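You operate a simulated robot arm through the tools that you are given. There is no shell and no other tool.

The job below is to be done with a simulated robot arm. You get a single attempt, and the scene is never put back.

TASK
Fit the green board in the fixture case and screw the lid down.
Fine: both screws tight with the orange driver, driver back in its holder; the other board stays in the tray.

It is judged by the outcome, as a careful person would: the job done as asked, and still so three seconds after it is handed in. It fails if anything else is knocked over, pushed out of place, dropped, spilled or broken. A push-on lid holds only when it is set on centred and level and pressed home; a screw cap is set on level and turned clockwise until tight.

THE ROBOT
A 6-joint arm with a two-finger parallel gripper, fixed in place. Base frame: the origin is at the foot of the arm, x ahead of it, y to its left, z up; the work surface is at about z = 750. Readings come in mm, degrees, newtons and seconds.
With the tool pointing down near the work surface it reaches from about 180 to 640 mm from the base axis. Its first joint turns from -66.0 to 66.0 degrees. Payload 2.7 kg.
The tool frame sits at the grasp point between the pads (the TCP): z along the fingers, y along the line on which they close. The tips reach 23 mm beyond it. The gripper opens to 94 mm. The fingers are 38 mm wide and 10 mm thick; the gripper's body (54 by 96 mm) begins 39 mm behind the TCP.
Orientation is that of the tool frame in the base frame, as a unit quaternion [x, y, z, w]. With the fingers straight down and closing along the base's y, the tool's x points along the base's -x, its y along +y and its z along -z.

THE INTERFACE
- The arm moves only by the tool apply_moves. Its argument "increments" is a list of rows, each an object of numbers (a shift or turn left out is 0, a gripper value left out holds the last): "x", "y", "z": the shift along the tool's x, y, z in mm; "wx", "wy", "wz": the turn, a rotation vector about the tool's x, y, z in degrees; "grip": the closure, from 0 (fully open) to 1 (shut). In form: [{"x": .., "y": .., "z": .., "wx": .., "wy": .., "wz": .., "grip": ..}, ...]. A call has 1 to 20 rows; each row is the pose to reach, as a shift and turn from the pose commanded when the call began, along the tool's axes at that moment. Each row takes 0.2 s and may step no farther than 50 mm and 8.6 degrees from the row before; otherwise, or with a gripper value out of range, the whole call is refused. Where a pose cannot be reached the arm comes as near as it can. A force on the tool above 40 N (or 10 N above the force at the start of the call, whichever is more), or a blocked arm, ends the call early, and 0.2 s more pass. Each finger travels about 45 mm/s and halts on what it meets, pressing with about 41 N; the grip force reading is that of the motor and also rises with nothing between the fingers. The clock runs only during rows and for 0.2 s after the last one: add rows that repeat a pose to give the fingers time. The reply holds the time, the measured pose of the TCP, the force on the tool along the base axes, the opening and the grip force, in the units named above and with some noise, with the torque about the TCP (base axes, N m) and any sound that the robot's microphone picked up.
- Cameras (640 x 400 px; columns grow to the right, rows downward): "scene" is fixed at [68.2, -436.4, 1385.2]; the picture's right is [0.78, -0.62, 0.00], its down [-0.46, -0.58, -0.67] and it looks along [0.42, 0.52, -0.74] (base axes); focal length 366 px, centre (320, 200). "wrist" rides on the gripper at [86, 16, -75] in the tool frame; the picture's right is [-0.18, 0.98, 0.00], its down [-0.58, -0.11, -0.81] and it looks along [-0.79, -0.15, 0.59] (tool axes); focal length 243 px, centre (320, 200).
- camera(camera): a new picture of that camera. The clock stands still meanwhile.
- measure_at(camera, pixels): for up to 12 pixels [column, row] of the newest picture of that camera ("zoom" is the newest enlarged one), the place [x, y, z] in the base frame of the surface seen there, good to about 2 mm. The clock stands still meanwhile.
- zoom(camera, box): a new picture of the part [left, top, right, bottom] of that camera's present view, enlarged. The clock stands still meanwhile.
- sign_off(): hands the job in; it is judged then, once.

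Unless the task says otherwise, let go and move clear before handing in.

The tools are called after "Request:" by a JSON object that holds its "op" and its "data". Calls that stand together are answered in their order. apply_moves: Moves the arm, as the interface text tells. Its arguments: {"type":"object","properties":{"increments":{"type":"array","items":{"type":"object","properties":{"x":{"type":"number"},"y":{"type":"number"},"z":{"type":"number"},"wx":{"type":"number"},"wy":{"type":"number"},"wz":{"type":"number"},"grip":{"type":"number"}}}}},"required":["increments"]} The other tools are called the same way: camera (camera) takes a picture; measure_at (camera, pixels) gives the place of the surface under pixels of a picture; zoom (camera, box) takes an enlarged picture of a part of a camera's view; sign_off () hands the job in.

At the start:

```text
time_s: 0.0
eef_pos: [261.2, -219.4, 1094.8]
ee_rot: [-0.001, 1.0, -0.001, 0.001]
contact_force: [0.3, -0.9, 0.3]
moment: [-0.02, 0.01, -0.02]
gripper_width: 93.9
grip_force: 0.2
```

scene: 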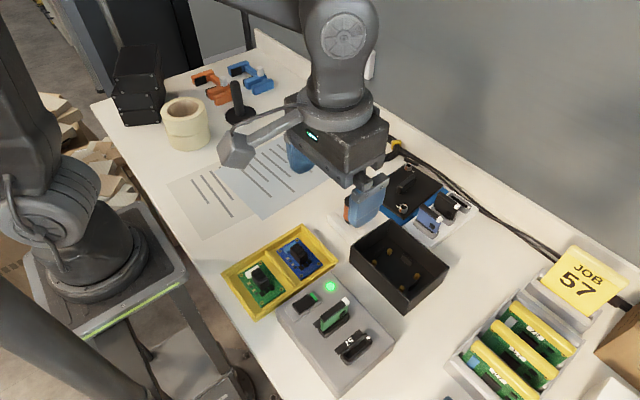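
wrist: 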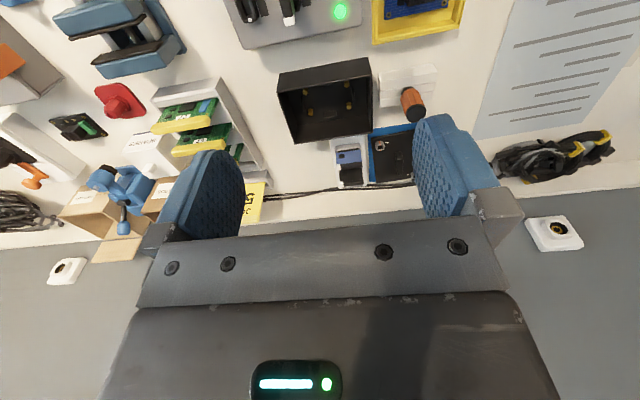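

The scene shows a yellow tray with a green board (~260,280) and a blue board (~300,257), a black open case (~400,265), and a lid on a blue mat (~410,190) with the driver behind the gripper. I'll zoom in on each before moving.

Request:
{"op": "zoom", "data": {"camera": "scene", "box": [210, 220, 370, 320]}}

Request:
{"op": "zoom", "data": {"camera": "scene", "box": [340, 140, 500, 240]}}

Request:
{"op": "zoom", "data": {"camera": "scene", "box": [330, 210, 470, 320]}}

Request:
{"op": "zoom", "data": {"camera": "wrist", "box": [220, 0, 480, 200]}}

```text
4.00 times, centred on (290, 270) of scene
```

zoom: 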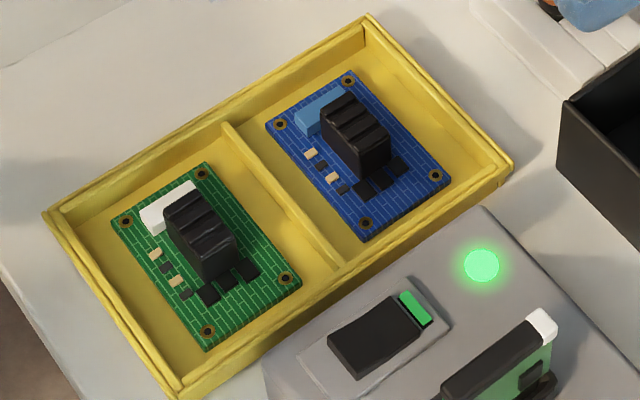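

```text
4.00 times, centred on (420, 190) of scene
```

zoom: 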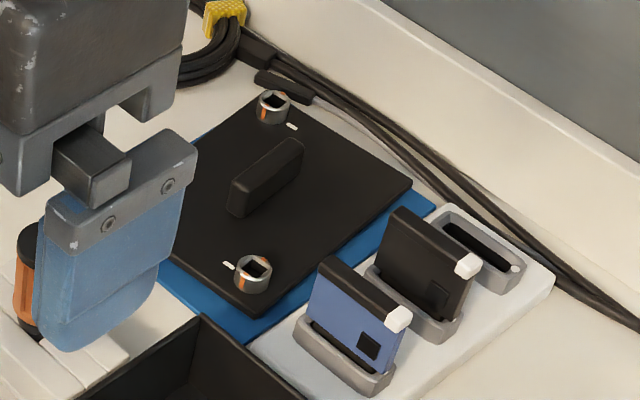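

```text
3.64 times, centred on (400, 265) of scene
```

zoom: 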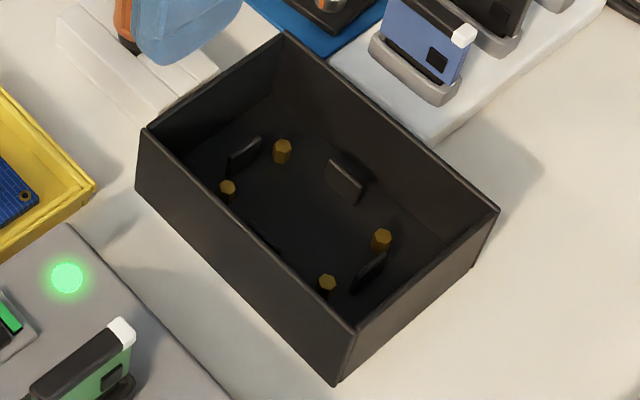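

```text
2.00 times, centred on (350, 100) of wrist
```

zoom: 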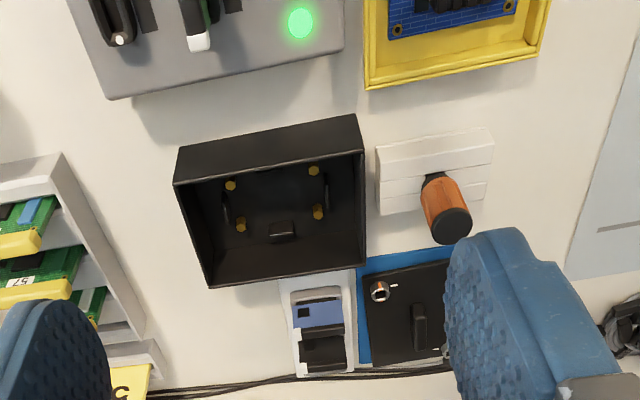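

The tray, case, lid (two captive screws with square sockets and white marks), and the orange driver in a white holder are all visible. I'll measure key points of each.

Request:
{"op": "camera", "data": {"camera": "scene"}}

Request:
{"op": "zoom", "data": {"camera": "scene", "box": [210, 220, 370, 320]}}

Request:
{"op": "measure_at", "data": {"camera": "zoom", "pixels": [[125, 221], [202, 174], [285, 278], [208, 331], [183, 195], [215, 228], [215, 268], [345, 105], [50, 215], [365, 20], [180, 390], [505, 165]]}}

```text
taken
```

scene: 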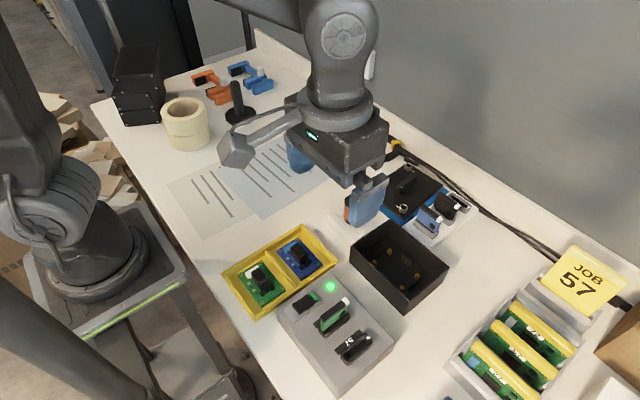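

```text
4.00 times, centred on (290, 270) of scene
```

zoom: 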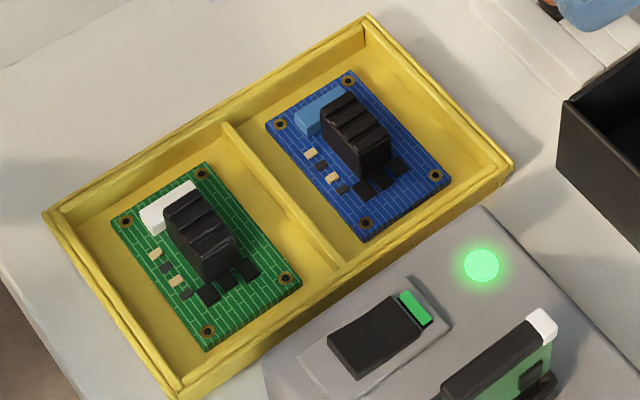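

```text
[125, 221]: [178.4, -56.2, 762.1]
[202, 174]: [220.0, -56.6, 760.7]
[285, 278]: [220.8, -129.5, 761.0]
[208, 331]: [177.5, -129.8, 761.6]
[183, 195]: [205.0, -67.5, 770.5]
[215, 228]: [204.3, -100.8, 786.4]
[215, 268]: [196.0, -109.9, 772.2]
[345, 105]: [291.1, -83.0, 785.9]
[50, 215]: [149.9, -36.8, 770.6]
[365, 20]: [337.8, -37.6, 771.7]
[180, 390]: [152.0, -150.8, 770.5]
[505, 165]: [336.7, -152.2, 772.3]
```

Request:
{"op": "zoom", "data": {"camera": "scene", "box": [330, 210, 470, 320]}}

Request:
{"op": "measure_at", "data": {"camera": "zoom", "pixels": [[282, 145], [228, 187], [382, 237], [327, 281], [145, 135], [285, 40], [492, 212], [345, 375], [250, 148], [345, 178], [370, 268], [310, 210]]}}

Request:
{"op": "zoom", "data": {"camera": "scene", "box": [350, 220, 450, 300]}}

Request:
{"op": "zoom", "data": {"camera": "wrist", "box": [270, 50, 390, 150]}}

```text
3.64 times, centred on (400, 265) of scene
```

zoom: 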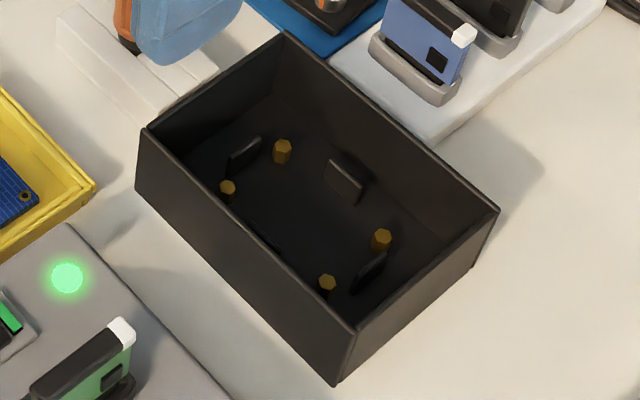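

```text
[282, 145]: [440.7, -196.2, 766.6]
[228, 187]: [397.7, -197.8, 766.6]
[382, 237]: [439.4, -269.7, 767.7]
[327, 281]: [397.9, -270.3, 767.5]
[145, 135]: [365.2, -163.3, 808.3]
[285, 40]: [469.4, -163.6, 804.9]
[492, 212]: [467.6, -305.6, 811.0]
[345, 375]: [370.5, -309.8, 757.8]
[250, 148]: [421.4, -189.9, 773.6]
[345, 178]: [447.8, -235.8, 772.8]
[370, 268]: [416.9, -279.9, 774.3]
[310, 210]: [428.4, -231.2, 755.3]
```

```text
5.00 times, centred on (400, 260) of scene
```

zoom: 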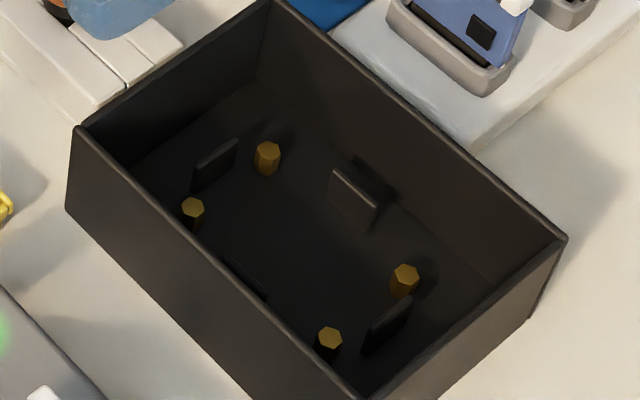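

```text
4.00 times, centred on (330, 100) of wrist
```

zoom: 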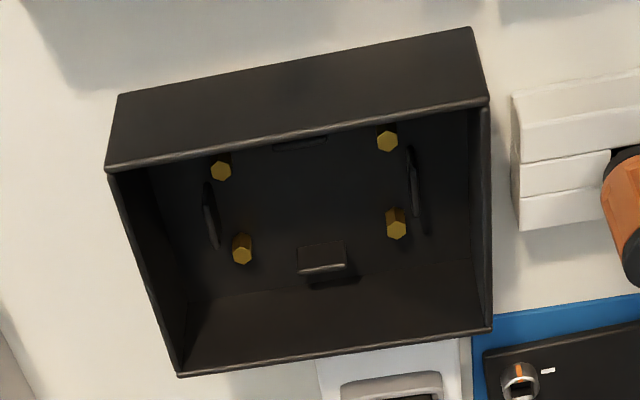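

Request:
{"op": "zoom", "data": {"camera": "scene", "box": [340, 140, 500, 240]}}

Request:
{"op": "measure_at", "data": {"camera": "zoom", "pixels": [[272, 103], [253, 268], [238, 205], [300, 148], [268, 170], [408, 185], [250, 310], [292, 125], [228, 265], [180, 250], [255, 290], [330, 190]]}}

Request:
{"op": "zoom", "data": {"camera": "wrist", "box": [330, 60, 490, 200]}}

Request:
{"op": "measure_at", "data": {"camera": "zoom", "pixels": [[330, 205], [270, 150], [160, 60], [400, 50], [165, 200], [400, 100], [340, 50], [230, 75]]}}

```text
4.00 times, centred on (420, 190) of scene
```

zoom: 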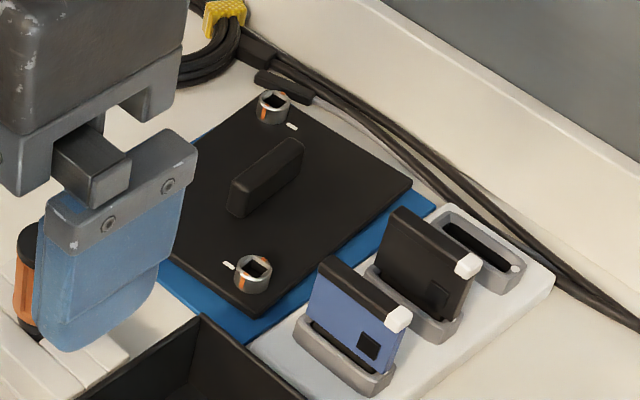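

```text
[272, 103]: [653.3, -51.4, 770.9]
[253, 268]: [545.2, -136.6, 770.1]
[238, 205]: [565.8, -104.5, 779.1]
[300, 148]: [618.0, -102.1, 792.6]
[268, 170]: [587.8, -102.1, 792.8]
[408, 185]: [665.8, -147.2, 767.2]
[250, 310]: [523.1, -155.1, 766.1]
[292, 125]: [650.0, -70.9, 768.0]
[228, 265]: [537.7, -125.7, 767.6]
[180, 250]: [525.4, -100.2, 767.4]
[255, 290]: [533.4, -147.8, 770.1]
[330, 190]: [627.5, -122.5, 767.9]
```

```text
2.86 times, centred on (410, 130) of wrist
```

zoom: 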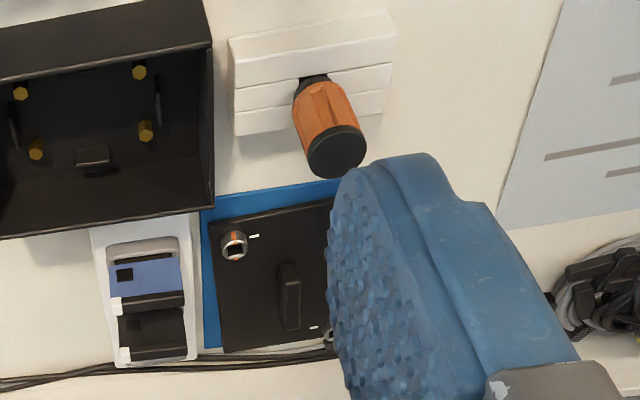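

```text
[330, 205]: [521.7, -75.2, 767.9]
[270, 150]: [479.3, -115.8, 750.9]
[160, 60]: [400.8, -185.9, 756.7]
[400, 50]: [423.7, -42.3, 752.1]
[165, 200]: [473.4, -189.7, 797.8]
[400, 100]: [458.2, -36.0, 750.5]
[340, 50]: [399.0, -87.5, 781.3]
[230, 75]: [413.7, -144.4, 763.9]
```

The lid's long side lies along x (about 521–666) whereas the case's long side lies along y, so the lid will need a 90° turn. The driver is hidden by the finger, so I'll move the arm aside to get clear views.

Request:
{"op": "apply_moves", "data": {"increments": [{"y": 45}, {"y": 90}, {"y": 135}, {"y": 180}, {"y": 225}, {"y": 270}, {"y": 310}, {"y": 310}]}}

Request:
{"op": "camera", "data": {"camera": "scene"}}

Request:
{"op": "camera", "data": {"camera": "wrist"}}

```text
time_s: 1.8
eef_pos: [262.1, 88.4, 1094.5]
ee_rot: [0.001, 1.0, -0.001, 0.0]
contact_force: [0.4, -0.1, 0.0]
moment: [0.02, 0.03, 0.0]
gripper_width: 94.0
grip_force: 0.1
```

```text
taken
```

scene: 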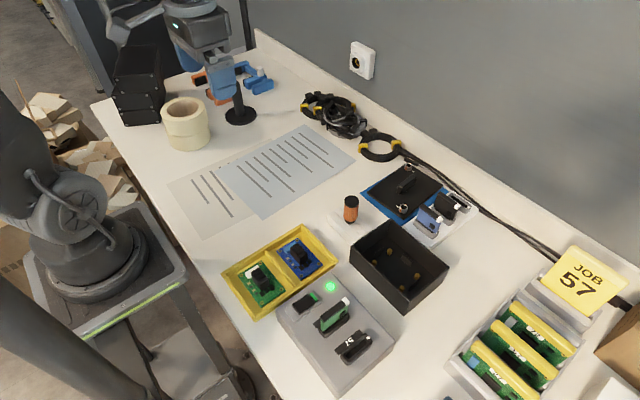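

```text
taken
```

wrist: 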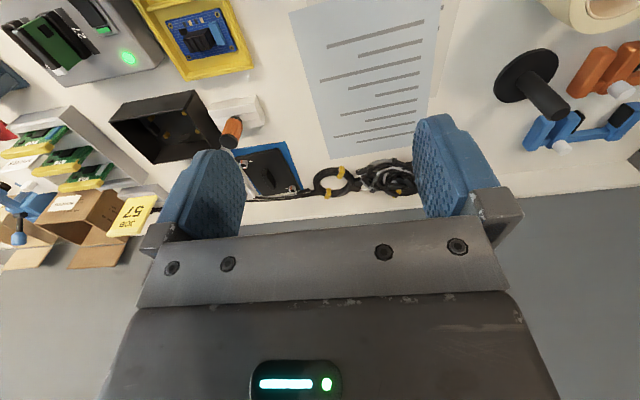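

The driver (orange handle at 351,208) and lid (405,190) are now clear. I'll zoom in and measure the driver, its holder and the lid.

Request:
{"op": "zoom", "data": {"camera": "scene", "box": [320, 180, 400, 240]}}

Request:
{"op": "measure_at", "data": {"camera": "zoom", "pixels": [[248, 130], [225, 125], [270, 125], [215, 180], [285, 195], [250, 250], [240, 310], [200, 335], [90, 270], [130, 235], [290, 330], [250, 200]]}}

Request:
{"op": "zoom", "data": {"camera": "scene", "box": [355, 155, 475, 245]}}

Request:
{"op": "measure_at", "data": {"camera": "zoom", "pixels": [[262, 62], [240, 282], [228, 210], [325, 130], [255, 195], [295, 160], [460, 180], [240, 345], [50, 180], [240, 40], [350, 275], [150, 265]]}}

```text
6.67 times, centred on (360, 210) of scene
```

zoom: 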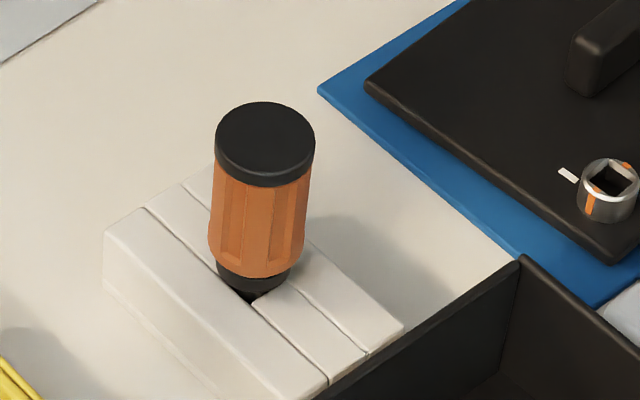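

```text
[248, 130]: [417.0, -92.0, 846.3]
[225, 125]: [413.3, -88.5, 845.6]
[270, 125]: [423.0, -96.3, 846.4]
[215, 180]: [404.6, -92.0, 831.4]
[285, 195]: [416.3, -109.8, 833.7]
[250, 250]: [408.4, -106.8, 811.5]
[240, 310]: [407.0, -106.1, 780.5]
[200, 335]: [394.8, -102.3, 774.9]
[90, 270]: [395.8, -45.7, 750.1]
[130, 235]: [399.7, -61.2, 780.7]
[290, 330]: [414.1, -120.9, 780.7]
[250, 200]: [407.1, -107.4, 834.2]
```

```text
4.44 times, centred on (415, 200) of scene
```

zoom: 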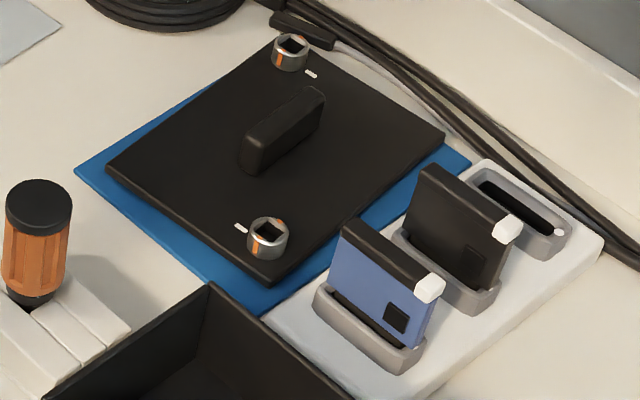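

```text
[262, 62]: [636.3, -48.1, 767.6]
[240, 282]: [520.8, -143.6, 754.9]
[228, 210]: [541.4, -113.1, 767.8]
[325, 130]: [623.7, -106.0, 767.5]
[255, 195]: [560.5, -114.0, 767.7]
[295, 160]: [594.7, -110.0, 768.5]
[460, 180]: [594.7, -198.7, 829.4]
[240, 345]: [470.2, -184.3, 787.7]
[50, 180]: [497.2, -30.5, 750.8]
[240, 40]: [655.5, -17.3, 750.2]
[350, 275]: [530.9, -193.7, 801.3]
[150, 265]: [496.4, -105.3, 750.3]
```

Request:
{"op": "measure_at", "data": {"camera": "zoom", "pixels": [[320, 95], [312, 88], [272, 137], [258, 135], [250, 125], [290, 108], [270, 45], [245, 150], [42, 198], [304, 92], [277, 142], [244, 170]]}}

Request:
{"op": "zoom", "data": {"camera": "scene", "box": [230, 250, 294, 314]}}

```text
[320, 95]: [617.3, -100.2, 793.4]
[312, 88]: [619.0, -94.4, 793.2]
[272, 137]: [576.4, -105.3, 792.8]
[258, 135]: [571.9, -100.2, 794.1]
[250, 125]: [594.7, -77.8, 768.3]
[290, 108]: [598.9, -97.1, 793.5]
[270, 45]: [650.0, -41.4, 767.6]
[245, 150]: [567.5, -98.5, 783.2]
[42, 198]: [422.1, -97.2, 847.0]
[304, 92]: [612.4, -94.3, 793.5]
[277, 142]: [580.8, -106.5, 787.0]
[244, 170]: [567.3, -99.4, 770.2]
```

```text
6.25 times, centred on (262, 282) of scene
```

zoom: 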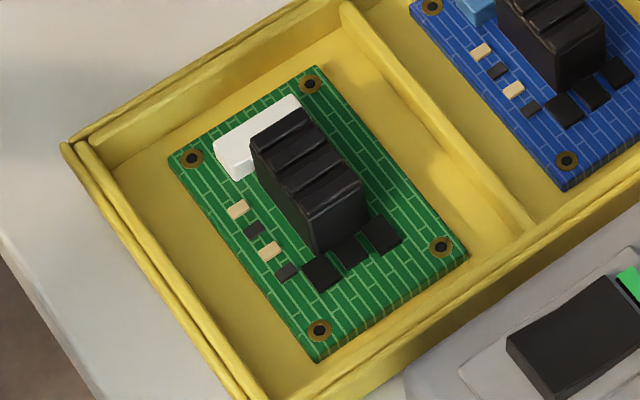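

Request:
{"op": "measure_at", "data": {"camera": "zoom", "pixels": [[255, 145], [300, 113], [362, 185], [314, 214], [308, 165], [318, 248], [360, 215], [280, 145], [192, 158], [310, 84], [440, 246], [318, 330]]}}

Request:
{"op": "measure_at", "data": {"camera": "zoom", "pixels": [[170, 160], [316, 68], [466, 258], [316, 358], [320, 275], [370, 240], [230, 155], [300, 98], [110, 160], [400, 330], [340, 20], [500, 200]]}}

```text
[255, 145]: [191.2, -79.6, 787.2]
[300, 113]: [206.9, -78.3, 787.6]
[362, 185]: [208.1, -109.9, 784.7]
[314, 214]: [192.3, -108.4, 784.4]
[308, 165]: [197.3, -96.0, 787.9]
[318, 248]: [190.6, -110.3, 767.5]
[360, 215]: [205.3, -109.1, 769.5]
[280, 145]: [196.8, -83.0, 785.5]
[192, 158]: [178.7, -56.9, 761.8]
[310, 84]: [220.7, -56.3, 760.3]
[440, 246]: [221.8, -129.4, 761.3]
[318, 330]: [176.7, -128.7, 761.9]
```

```text
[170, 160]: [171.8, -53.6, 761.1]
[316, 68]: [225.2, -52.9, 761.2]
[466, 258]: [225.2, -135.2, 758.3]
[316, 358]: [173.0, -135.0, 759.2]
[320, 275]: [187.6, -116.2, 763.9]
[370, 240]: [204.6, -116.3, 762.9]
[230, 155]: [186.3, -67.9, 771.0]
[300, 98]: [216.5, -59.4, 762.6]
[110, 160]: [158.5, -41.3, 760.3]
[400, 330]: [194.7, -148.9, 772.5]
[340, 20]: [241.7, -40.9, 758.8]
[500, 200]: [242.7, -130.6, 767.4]
```

The heat sink on the green board spans x 190–208, y −78 to −110, top z 787, and the board holes centre at about (199, −93). I'll move above it with the fingers partly closed and check alignment with the wrist camera.

Request:
{"op": "apply_moves", "data": {"increments": [{"x": 10, "y": -30, "z": 32}, {"x": 20, "y": -60, "z": 64}, {"x": 31, "y": -91, "z": 97}, {"x": 42, "y": -121, "z": 130, "grip": 0.45}, {"x": 52, "y": -152, "z": 162, "grip": 0.45}, {"x": 62.8, "y": -182.4, "z": 194.5, "grip": 0.45}, {"x": 62.8, "y": -182.4, "z": 194.5, "grip": 0.45}, {"x": 62.8, "y": -182.4, "z": 194.5, "grip": 0.45}]}}

Request:
{"op": "camera", "data": {"camera": "wrist"}}

Request:
{"op": "camera", "data": {"camera": "scene"}}

```text
time_s: 3.6
eef_pos: [218.8, -100.3, 900.9]
ee_rot: [-0.001, 1.0, 0.0, -0.001]
contact_force: [-0.3, 0.2, 0.5]
moment: [0.0, 0.0, 0.03]
gripper_width: 51.5
grip_force: 0.0
out of reach, approached as far as the arm can: row 4, 5, 6, 7, 8
```

```text
taken
```

wrist: 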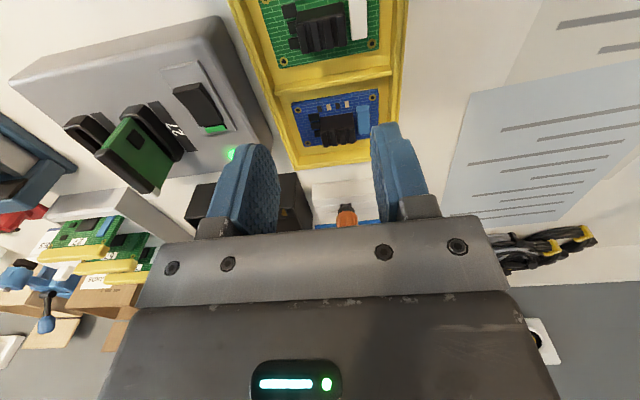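

```text
taken
```

scene: 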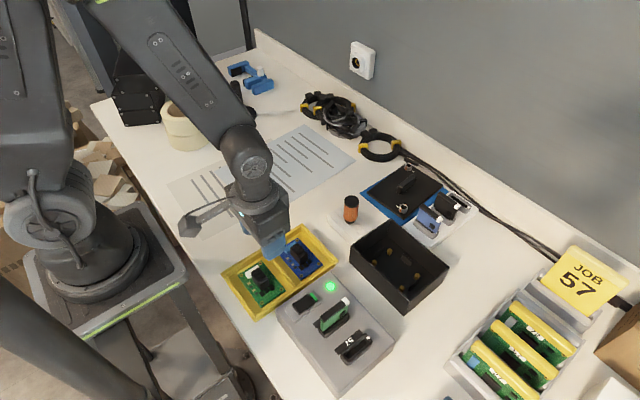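

At z 900 the arm's inner reach stops at about x 219, so I need to get lower before moving in. I'll descend a little (tips stay above z 820, over everything in the tray) and read where it lands.

Request:
{"op": "apply_moves", "data": {"increments": [{"z": 20}, {"z": 40}, {"z": 40}]}}

```text
time_s: 4.4
eef_pos: [220.8, -99.1, 860.8]
ee_rot: [0.0, 1.0, 0.001, 0.001]
contact_force: [0.2, 0.5, 0.2]
moment: [-0.01, 0.03, 0.01]
gripper_width: 51.7
grip_force: 0.1
```

Request:
{"op": "apply_moves", "data": {"increments": [{"x": 5, "y": 1.5, "z": 10}, {"x": 10, "y": 3, "z": 20}, {"x": 15, "y": 4.5, "z": 25}, {"x": 20.5, "y": 5.5, "z": 30}, {"x": 20.5, "y": 5.5, "z": 30}, {"x": 20.5, "y": 5.5, "z": 30}]}}

Request:
{"op": "camera", "data": {"camera": "wrist"}}

Request:
{"op": "zoom", "data": {"camera": "scene", "box": [210, 220, 330, 320]}}

```text
time_s: 5.8
eef_pos: [211.0, -99.0, 824.7]
ee_rot: [0.0, 1.0, 0.003, 0.005]
contact_force: [31.4, 0.2, 12.7]
moment: [0.19, 3.96, -0.28]
gripper_width: 51.6
grip_force: 0.1
out of reach, approached as far as the arm can: row 1, 2, 3, 4, 5, 6
```

```text
taken
```

wrist: 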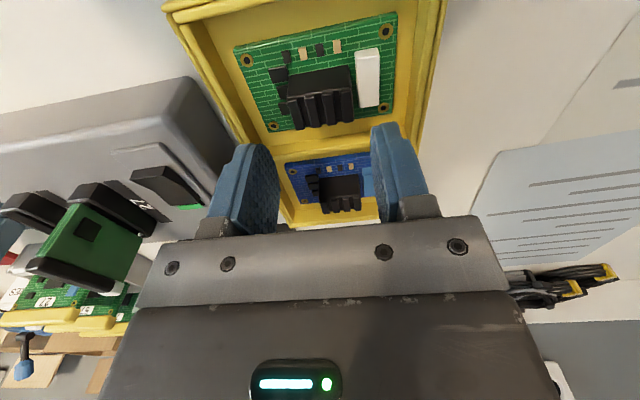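

```text
4.00 times, centred on (270, 270) of scene
```

zoom: 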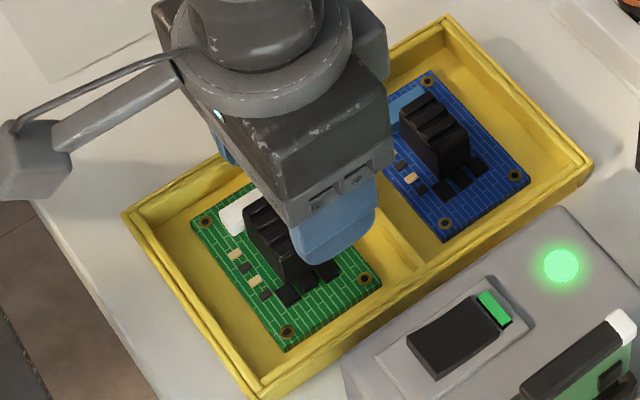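

The 31 N reading with about 4 N·m torque points to the wrist camera stalk (tool +x, towards the base) touching the arm's own base, not to anything in the tray. I'll back out upward and turn the tool 90° so the camera sits on the +y side and the fingers close along x on the heat sink's 18 mm width.

Request:
{"op": "apply_moves", "data": {"increments": [{"x": -10, "z": -10}, {"x": -25, "z": -30}, {"x": -40, "z": -60}, {"x": -40, "z": -75}, {"x": -40, "z": -75}]}}

```text
time_s: 7.0
eef_pos: [245.9, -98.3, 898.0]
ee_rot: [-0.001, 1.0, 0.0, 0.0]
contact_force: [0.5, -0.1, -0.2]
moment: [0.0, -0.01, 0.0]
gripper_width: 51.9
grip_force: 0.1
```

Request:
{"op": "apply_moves", "data": {"increments": [{"wz": 8}, {"wz": 16}, {"wz": 24}, {"wz": 32}, {"wz": 40}, {"wz": 48}, {"wz": 56}, {"wz": 64}, {"wz": 72}, {"wz": 80}, {"wz": 86}, {"wz": 90}, {"wz": 90}, {"wz": 90}]}}

Request:
{"op": "camera", "data": {"camera": "wrist"}}

Request:
{"op": "camera", "data": {"camera": "scene"}}

```text
time_s: 10.0
eef_pos: [245.7, -98.9, 898.7]
ee_rot: [0.709, 0.706, 0.0, 0.001]
contact_force: [-0.6, -0.6, -0.7]
moment: [0.0, 0.02, -0.02]
gripper_width: 51.6
grip_force: 0.0
```

```text
taken
```

wrist: 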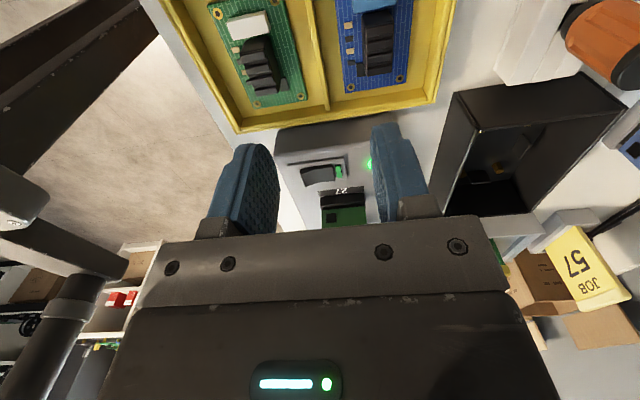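

```text
taken
```

scene: 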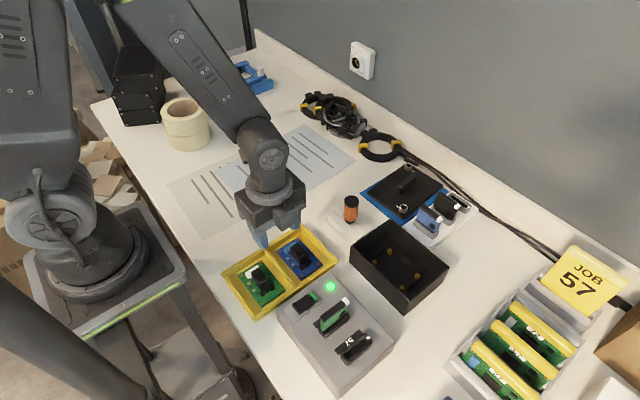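

The turn worked: tool x is now base +y, and tool y is base +x. I'll descend to z≈840 first, then move in to x≈199.

Request:
{"op": "apply_moves", "data": {"increments": [{"z": 30}, {"z": 58}, {"x": 2, "y": -15, "z": 58}, {"x": 4.6, "y": -30, "z": 58}, {"x": 4.6, "y": -46.5, "z": 58}, {"x": 4.6, "y": -46.5, "z": 58}, {"x": 4.6, "y": -46.5, "z": 58}]}}

Request:
{"op": "camera", "data": {"camera": "wrist"}}

Request:
{"op": "zoom", "data": {"camera": "scene", "box": [210, 220, 330, 320]}}

```text
time_s: 11.6
eef_pos: [212.7, -101.3, 834.6]
ee_rot: [0.707, 0.707, 0.002, -0.002]
contact_force: [0.1, -0.8, 0.3]
moment: [-0.02, 0.0, -0.01]
gripper_width: 51.4
grip_force: 0.0
out of reach, approached as far as the arm can: row 5, 6, 7
```

```text
taken
```

wrist: 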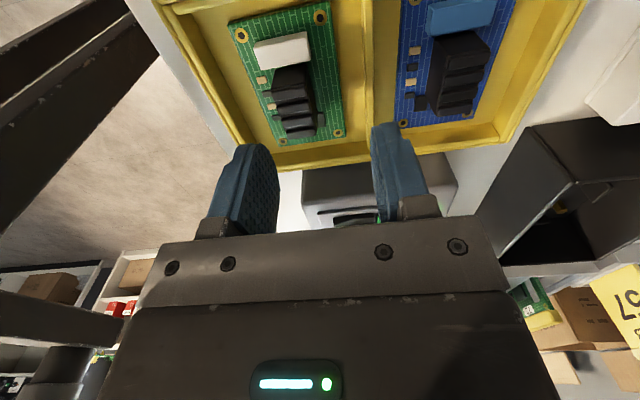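

```text
4.00 times, centred on (270, 270) of scene
```

zoom: 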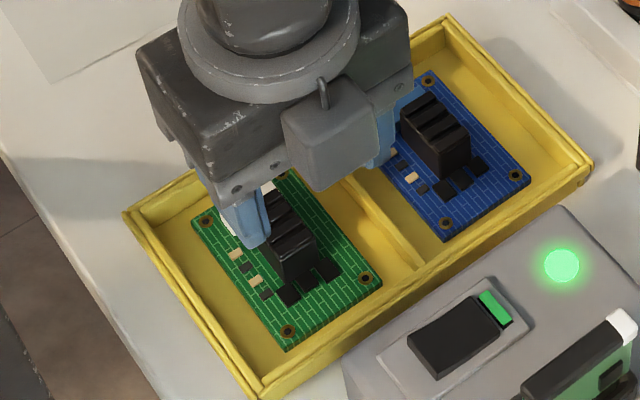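

There's a grey cube near zoom (330,130) in front of the gripper that I want to place before going lower; I'll measure it.

Request:
{"op": "measure_at", "data": {"camera": "zoom", "pixels": [[330, 130], [300, 145], [350, 160], [320, 185], [325, 90], [240, 160], [245, 240], [385, 140], [290, 215], [310, 240]]}}

Request:
{"op": "camera", "data": {"camera": "scene"}}

Request:
{"op": "measure_at", "data": {"camera": "wrist", "pixels": [[242, 35], [322, 17], [280, 140], [340, 132], [288, 75], [305, 130], [430, 130]]}}

```text
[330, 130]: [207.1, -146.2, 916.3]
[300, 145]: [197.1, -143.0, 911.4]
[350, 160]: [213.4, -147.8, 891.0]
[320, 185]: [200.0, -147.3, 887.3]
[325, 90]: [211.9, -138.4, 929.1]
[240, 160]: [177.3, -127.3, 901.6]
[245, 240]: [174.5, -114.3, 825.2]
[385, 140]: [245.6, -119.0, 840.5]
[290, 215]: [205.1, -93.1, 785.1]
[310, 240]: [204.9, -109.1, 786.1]
```

```text
taken
```

scene: 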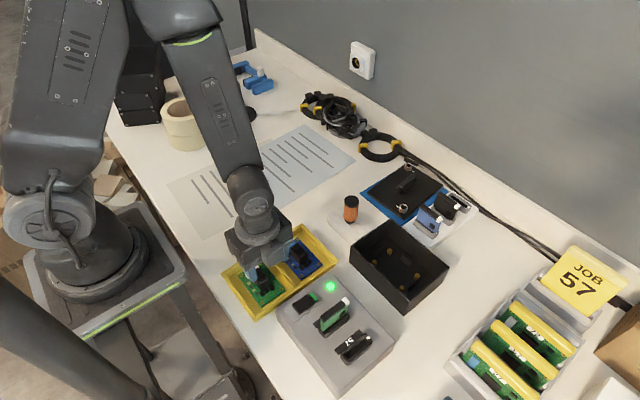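

```text
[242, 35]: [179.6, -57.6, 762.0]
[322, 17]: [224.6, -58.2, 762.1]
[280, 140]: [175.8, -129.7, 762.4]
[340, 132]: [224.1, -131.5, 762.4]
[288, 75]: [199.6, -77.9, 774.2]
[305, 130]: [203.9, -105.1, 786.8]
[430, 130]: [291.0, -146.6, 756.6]
```

The cube is just a fixed housing 50+ mm above the TCP, so it's not a problem, and there is no contact now. The inner reach grows as I go lower, so I'll descend diagonally in small steps toward (200, −93.6).

Request:
{"op": "apply_moves", "data": {"increments": [{"x": 1.5, "y": -2, "z": 8}, {"x": 3, "y": -4.5, "z": 16}, {"x": 5.3, "y": -8, "z": 23}, {"x": 5.3, "y": -8, "z": 23}, {"x": 5.3, "y": -8, "z": 23}]}}

Request:
{"op": "zoom", "data": {"camera": "scene", "box": [210, 230, 310, 310]}}

Request:
{"op": "camera", "data": {"camera": "wrist"}}

```text
time_s: 12.8
eef_pos: [205.8, -95.2, 810.7]
ee_rot: [0.707, 0.707, 0.001, 0.001]
contact_force: [-0.1, -1.1, -0.4]
moment: [0.02, -0.03, 0.04]
gripper_width: 51.5
grip_force: 0.1
```

```text
5.00 times, centred on (260, 270) of scene
```

zoom: 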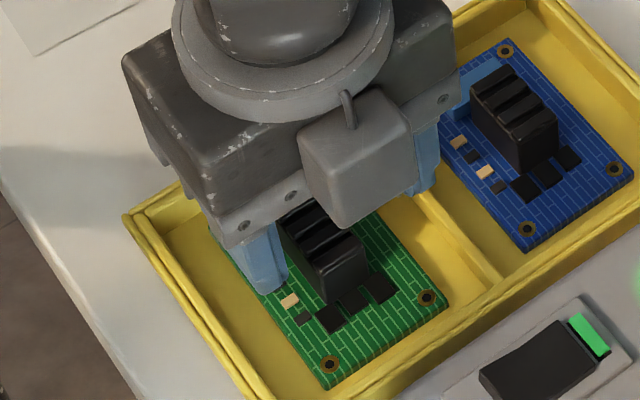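

```text
taken
```

wrist: 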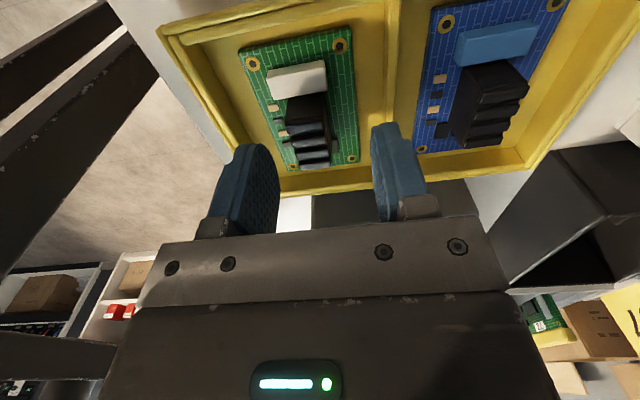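

Request:
{"op": "zoom", "data": {"camera": "wrist", "box": [220, 20, 380, 180]}}

```text
2.50 times, centred on (300, 100) of wrist
```

zoom: 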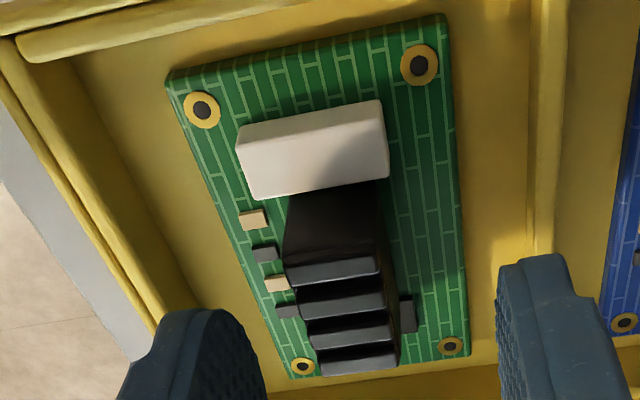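

Request:
{"op": "measure_at", "data": {"camera": "zoom", "pixels": [[202, 112], [419, 65], [303, 366], [450, 347], [286, 262], [378, 257], [325, 365], [395, 358], [330, 268], [365, 355], [250, 150], [375, 115]]}}

```text
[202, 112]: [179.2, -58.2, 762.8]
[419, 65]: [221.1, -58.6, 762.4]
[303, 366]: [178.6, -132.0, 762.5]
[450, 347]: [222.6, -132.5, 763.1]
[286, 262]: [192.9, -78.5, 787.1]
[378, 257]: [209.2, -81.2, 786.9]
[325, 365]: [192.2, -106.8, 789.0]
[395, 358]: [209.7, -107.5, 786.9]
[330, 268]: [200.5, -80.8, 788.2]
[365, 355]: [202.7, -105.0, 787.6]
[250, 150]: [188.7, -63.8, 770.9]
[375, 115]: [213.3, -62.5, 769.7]
```

Both cameras agree the heat sink is centred near (200.3, −94). I'll finish the descent to TCP z≈796 (tips ~773, above the connector at 771) and close.

Request:
{"op": "apply_moves", "data": {"increments": [{"x": 0.6, "y": -2.5, "z": 7}, {"x": 1.2, "y": -5.2, "z": 14.7}, {"x": 1.2, "y": -5.2, "z": 14.7}, {"x": 1.2, "y": -5.2, "z": 14.7}]}}

Request:
{"op": "zoom", "data": {"camera": "scene", "box": [210, 230, 310, 310]}}

Request:
{"op": "zoom", "data": {"camera": "wrist", "box": [200, 20, 420, 220]}}

```text
time_s: 13.8
eef_pos: [200.7, -93.4, 796.5]
ee_rot: [0.707, 0.707, -0.001, 0.001]
contact_force: [0.0, 0.1, -0.2]
moment: [-0.02, 0.05, 0.02]
gripper_width: 51.7
grip_force: 0.1
```

```text
5.00 times, centred on (260, 270) of scene
```

zoom: 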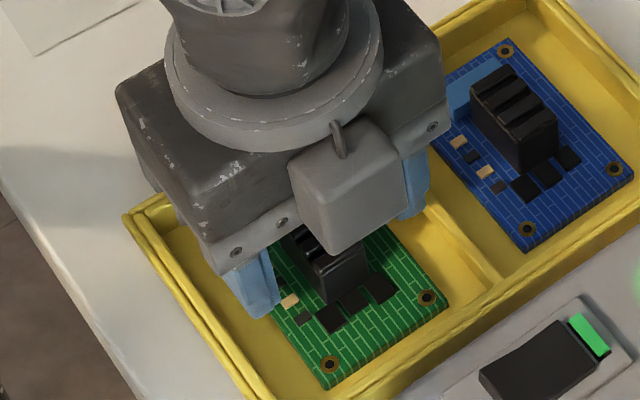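

```text
2.00 times, centred on (310, 120) of wrist
```

zoom: 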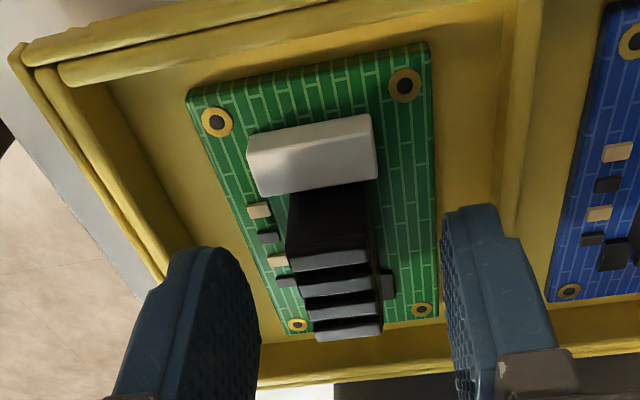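

The fingers straddle the heat sink with clearance on both sides. Closing now.

Request:
{"op": "apply_moves", "data": {"increments": [{"grip": 0.6}, {"grip": 0.75}, {"grip": 0.9}, {"grip": 0.9}, {"grip": 0.9}]}}

Request:
{"op": "zoom", "data": {"camera": "wrist", "box": [200, 20, 420, 220]}}

```text
time_s: 15.0
eef_pos: [200.6, -93.5, 797.0]
ee_rot: [0.707, 0.708, 0.0, 0.002]
contact_force: [-1.1, 0.2, 1.8]
moment: [0.0, 0.04, -0.02]
gripper_width: 19.1
grip_force: 40.9
```

```text
2.00 times, centred on (310, 120) of wrist
```

zoom: 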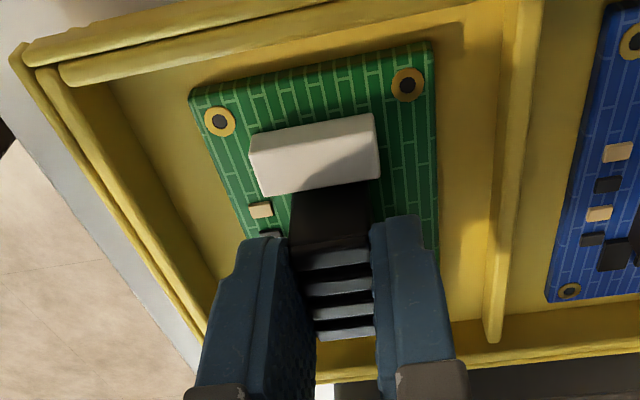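

The grip holds at 19.1 mm with 41 N. Lifting now, drifting slightly outward to stay within reach while clearing the divider and the blue board.

Request:
{"op": "apply_moves", "data": {"increments": [{"z": -5, "y": 2, "x": -1}, {"z": -11, "y": 5, "x": -2.3}, {"z": -18, "y": 9, "x": -4}, {"z": -26, "y": 13, "x": -6}, {"z": -36, "y": 18, "x": -8}, {"z": -50, "y": 24, "x": -10}, {"z": -70, "y": 32, "x": -13}, {"z": -90, "y": 40, "x": -15}, {"z": -90, "y": 40, "x": -15}]}}

Request:
{"op": "camera", "data": {"camera": "wrist"}}

Request:
{"op": "camera", "data": {"camera": "scene"}}

```text
time_s: 17.0
eef_pos: [239.6, -107.9, 887.9]
ee_rot: [0.707, 0.708, 0.001, 0.001]
contact_force: [0.2, -0.1, -1.9]
moment: [-0.04, 0.0, -0.03]
gripper_width: 18.8
grip_force: 40.9
```

```text
taken
```

wrist: 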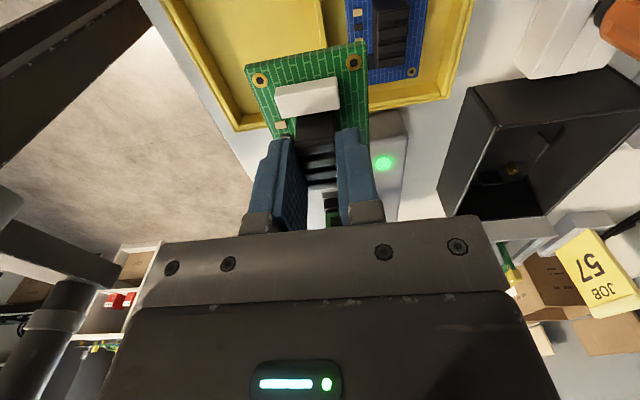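

```text
taken
```

scene: 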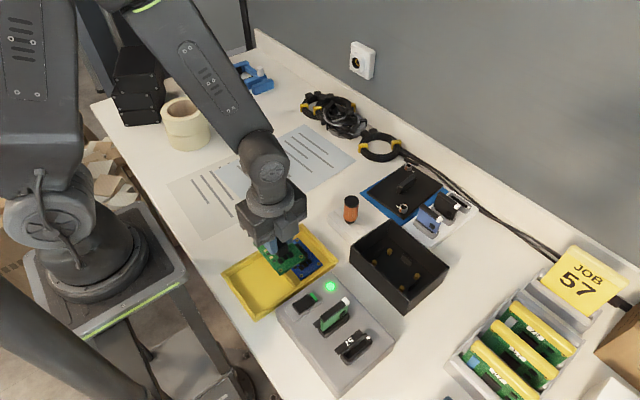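

The green board is held level and the blue one is undisturbed. I'll carry it over the case at about z 915, clear of everything below.

Request:
{"op": "apply_moves", "data": {"increments": [{"z": -25, "y": 20, "x": -14}, {"z": -30, "y": 50, "x": -35}, {"z": -30, "y": 85, "x": -59}, {"z": -30, "y": 120, "x": -84}, {"z": -30, "y": 150, "x": -105}, {"z": -30, "y": 180.6, "x": -126.2}, {"z": -30, "y": 180.6, "x": -126.2}, {"z": -30, "y": 180.6, "x": -126.2}]}}

Request:
{"op": "camera", "data": {"camera": "scene"}}

Request:
{"op": "camera", "data": {"camera": "wrist"}}

```text
time_s: 18.8
eef_pos: [420.6, -235.4, 917.5]
ee_rot: [0.707, 0.707, 0.0, 0.001]
contact_force: [0.2, -0.9, -1.5]
moment: [0.0, 0.04, -0.01]
gripper_width: 19.0
grip_force: 41.2
```

```text
taken
```

scene: 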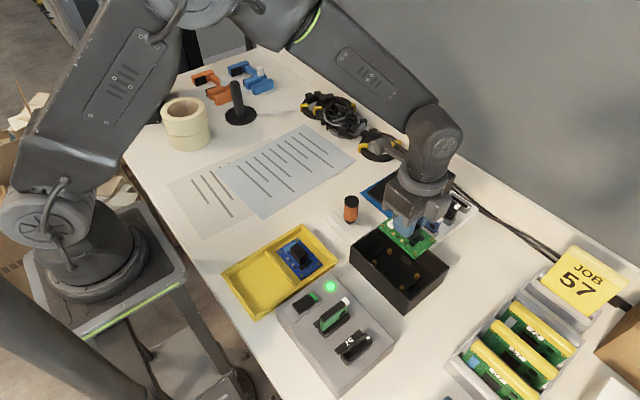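

```text
taken
```

wrist: 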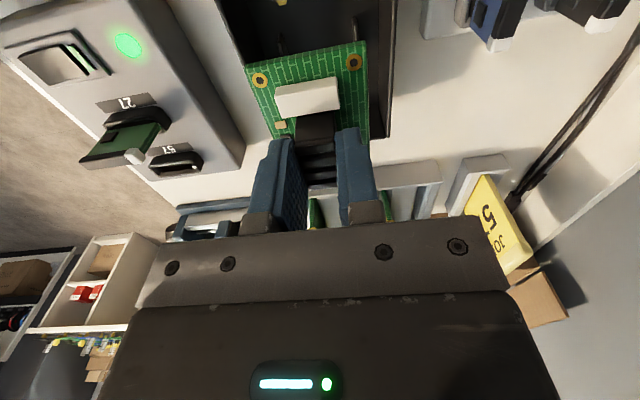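

Request:
{"op": "apply_moves", "data": {"increments": [{"z": 25}, {"z": 50}, {"z": 50}, {"z": 50}]}}

Request:
{"op": "zoom", "data": {"camera": "scene", "box": [340, 205, 460, 315]}}

Request:
{"op": "zoom", "data": {"camera": "wrist", "box": [200, 0, 440, 200]}}

```text
time_s: 19.8
eef_pos: [420.4, -235.1, 868.1]
ee_rot: [0.707, 0.707, -0.001, 0.001]
contact_force: [-0.1, 0.2, -0.5]
moment: [0.0, -0.01, -0.03]
gripper_width: 18.9
grip_force: 40.8
```

```text
3.64 times, centred on (400, 260) of scene
```

zoom: 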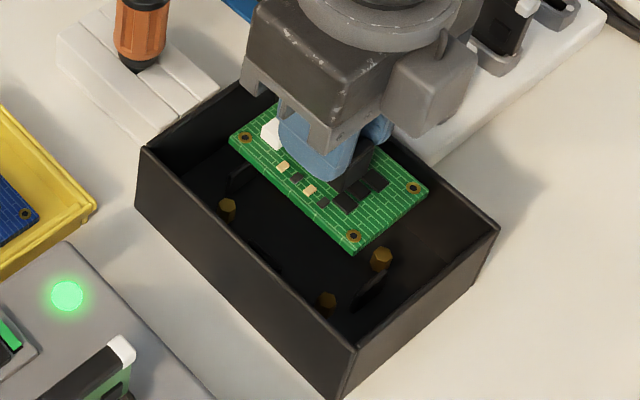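

```text
2.00 times, centred on (320, 100) of wrist
```

zoom: 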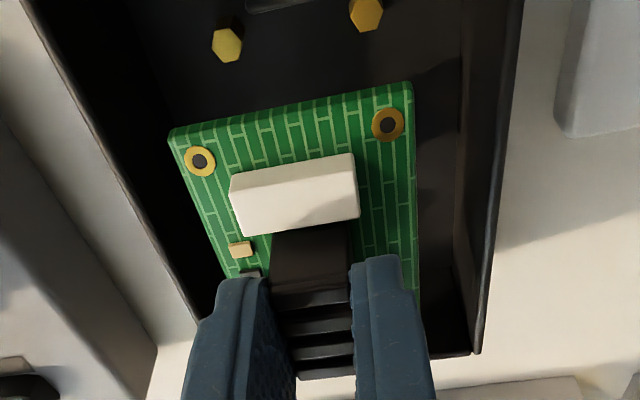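

Request:
{"op": "measure_at", "data": {"camera": "zoom", "pixels": [[200, 162], [389, 125], [228, 40], [366, 12], [170, 130], [410, 85], [415, 290], [470, 350], [520, 20]]}}

Request:
{"op": "zoom", "data": {"camera": "scene", "box": [340, 205, 460, 315]}}

Request:
{"op": "measure_at", "data": {"camera": "zoom", "pixels": [[246, 138], [413, 187], [353, 236], [228, 205], [382, 254], [328, 297], [232, 142], [350, 249], [427, 190]]}}

```text
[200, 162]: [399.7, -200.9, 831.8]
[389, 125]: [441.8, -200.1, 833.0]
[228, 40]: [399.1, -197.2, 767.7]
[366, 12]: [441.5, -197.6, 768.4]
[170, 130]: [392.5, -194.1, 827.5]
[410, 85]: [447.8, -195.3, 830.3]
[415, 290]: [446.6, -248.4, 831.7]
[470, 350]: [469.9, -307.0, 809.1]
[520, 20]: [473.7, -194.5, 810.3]
```

```text
3.64 times, centred on (400, 260) of scene
```

zoom: 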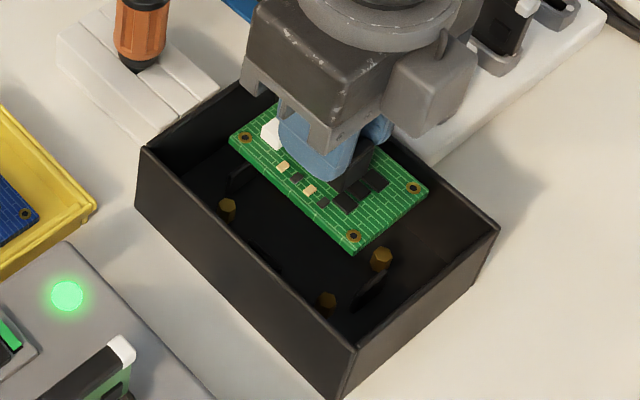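

```text
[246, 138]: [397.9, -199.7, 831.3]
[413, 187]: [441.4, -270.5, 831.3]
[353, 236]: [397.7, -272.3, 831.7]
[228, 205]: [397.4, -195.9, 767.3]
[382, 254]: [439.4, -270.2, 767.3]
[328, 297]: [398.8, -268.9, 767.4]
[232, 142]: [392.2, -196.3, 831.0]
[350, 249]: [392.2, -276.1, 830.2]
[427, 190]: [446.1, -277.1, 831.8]
```

Holes versus standoffs: both cameras show the board about 2.7 mm too far in −y and 0.5 mm too far in +x. I'll correct that and descend to just above the standoffs.

Request:
{"op": "apply_moves", "data": {"increments": [{"x": 2.7, "y": -0.5}, {"x": 2.7, "y": -0.5, "z": 20}, {"x": 2.7, "y": -0.5, "z": 40}, {"x": 2.7, "y": -0.5, "z": 52}, {"x": 2.7, "y": -0.5, "z": 52}, {"x": 2.7, "y": -0.5, "z": 52}]}}

Request:
{"op": "zoom", "data": {"camera": "scene", "box": [350, 220, 450, 300]}}

Request:
{"op": "zoom", "data": {"camera": "wrist", "box": [200, 0, 440, 200]}}

```text
time_s: 21.2
eef_pos: [419.7, -233.3, 817.0]
ee_rot: [0.708, 0.707, 0.0, 0.002]
contact_force: [0.0, 0.4, -0.5]
moment: [0.02, 0.01, -0.01]
gripper_width: 18.9
grip_force: 40.6
```

```text
5.00 times, centred on (400, 260) of scene
```

zoom: 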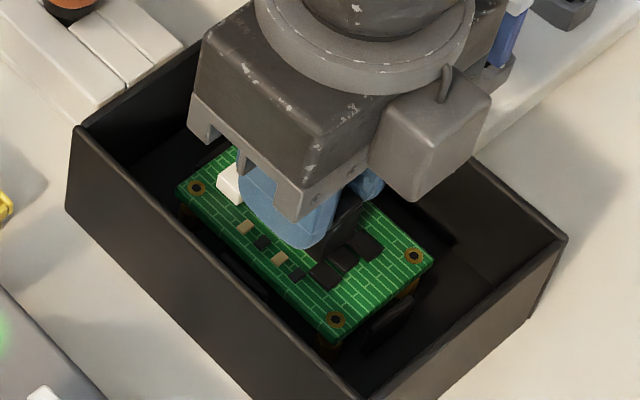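

```text
2.00 times, centred on (320, 100) of wrist
```

zoom: 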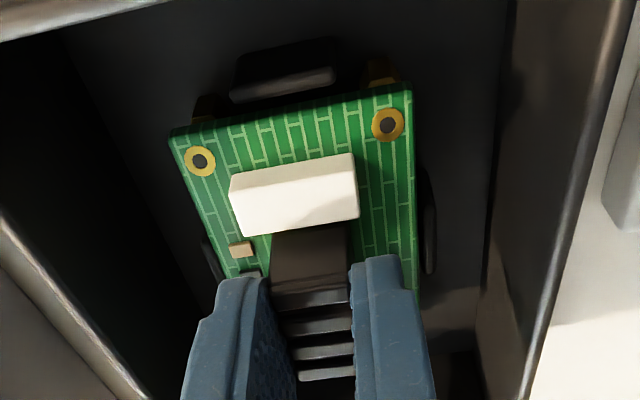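

Request:
{"op": "measure_at", "data": {"camera": "zoom", "pixels": [[200, 162], [389, 125], [285, 83], [240, 95], [330, 72], [170, 135], [412, 90], [428, 220], [210, 260], [290, 100]]}}

Request:
{"op": "zoom", "data": {"camera": "scene", "box": [350, 220, 450, 300]}}

Request:
{"op": "measure_at", "data": {"camera": "zoom", "pixels": [[196, 188], [414, 256], [336, 320], [384, 308], [240, 265], [180, 190], [333, 340], [434, 262], [395, 300], [225, 145], [450, 240]]}}

```text
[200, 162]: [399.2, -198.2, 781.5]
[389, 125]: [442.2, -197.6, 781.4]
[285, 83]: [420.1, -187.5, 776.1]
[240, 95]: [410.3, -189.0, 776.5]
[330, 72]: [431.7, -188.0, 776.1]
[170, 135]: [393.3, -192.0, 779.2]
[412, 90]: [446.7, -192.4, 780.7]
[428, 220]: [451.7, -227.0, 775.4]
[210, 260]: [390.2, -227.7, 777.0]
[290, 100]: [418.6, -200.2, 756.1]
```

```text
5.00 times, centred on (400, 260) of scene
```

zoom: 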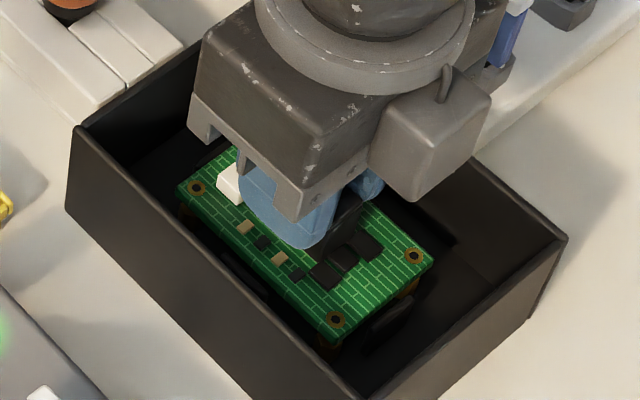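

```text
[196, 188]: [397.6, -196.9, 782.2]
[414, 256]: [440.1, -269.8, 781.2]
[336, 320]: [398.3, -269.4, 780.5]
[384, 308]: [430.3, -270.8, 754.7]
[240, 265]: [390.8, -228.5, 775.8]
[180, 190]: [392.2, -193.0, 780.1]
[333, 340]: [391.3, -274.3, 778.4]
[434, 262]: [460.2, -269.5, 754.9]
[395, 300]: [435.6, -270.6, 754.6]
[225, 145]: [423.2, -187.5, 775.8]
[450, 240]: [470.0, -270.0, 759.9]
```

Alignment is within about 0.5 mm of the standoffs in both cameras and inside the guides. Lowering the last stretch slowly.

Request:
{"op": "apply_moves", "data": {"increments": [{"z": 4}, {"z": 8}, {"z": 9.5}, {"z": 9.5}]}}

```text
time_s: 22.2
eef_pos: [420.5, -234.0, 808.5]
ee_rot: [0.707, 0.707, 0.0, 0.003]
contact_force: [-10.9, 5.9, 35.2]
moment: [0.07, 0.28, 0.09]
gripper_width: 19.5
grip_force: 40.6
```

Contact came at TCP 808.5 with sideways force (−11 N in x), so something is rubbing. I'll look before pressing further.

Request:
{"op": "zoom", "data": {"camera": "scene", "box": [350, 220, 450, 300]}}

Request:
{"op": "zoom", "data": {"camera": "wrist", "box": [200, 0, 440, 200]}}

Request:
{"op": "measure_at", "data": {"camera": "zoom", "pixels": [[200, 162], [389, 125], [285, 95], [240, 105], [330, 80], [170, 135], [412, 90], [428, 220], [210, 260], [422, 260]]}}

```text
5.00 times, centred on (400, 260) of scene
```

zoom: 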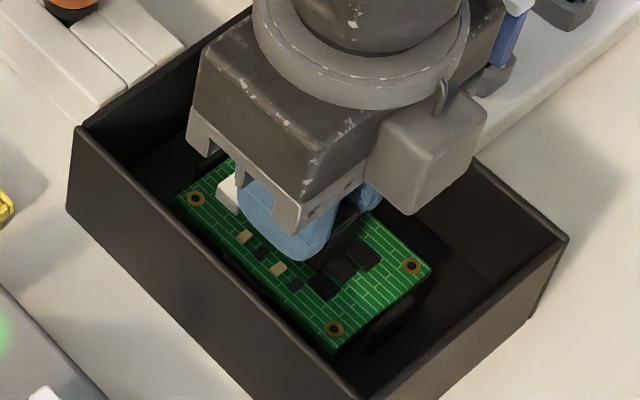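

```text
2.00 times, centred on (320, 100) of wrist
```

zoom: 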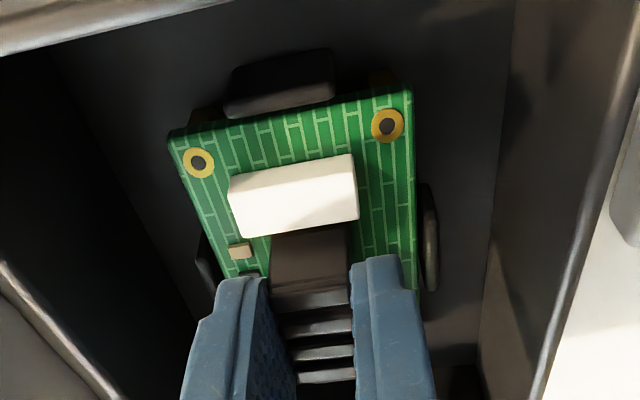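

```text
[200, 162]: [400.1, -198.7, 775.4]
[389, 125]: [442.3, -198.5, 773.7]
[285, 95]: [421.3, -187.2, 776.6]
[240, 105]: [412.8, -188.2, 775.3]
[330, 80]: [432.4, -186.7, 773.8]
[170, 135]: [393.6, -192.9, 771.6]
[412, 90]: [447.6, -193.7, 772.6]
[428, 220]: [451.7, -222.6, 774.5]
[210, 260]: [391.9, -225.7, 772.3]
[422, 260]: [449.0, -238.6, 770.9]
```

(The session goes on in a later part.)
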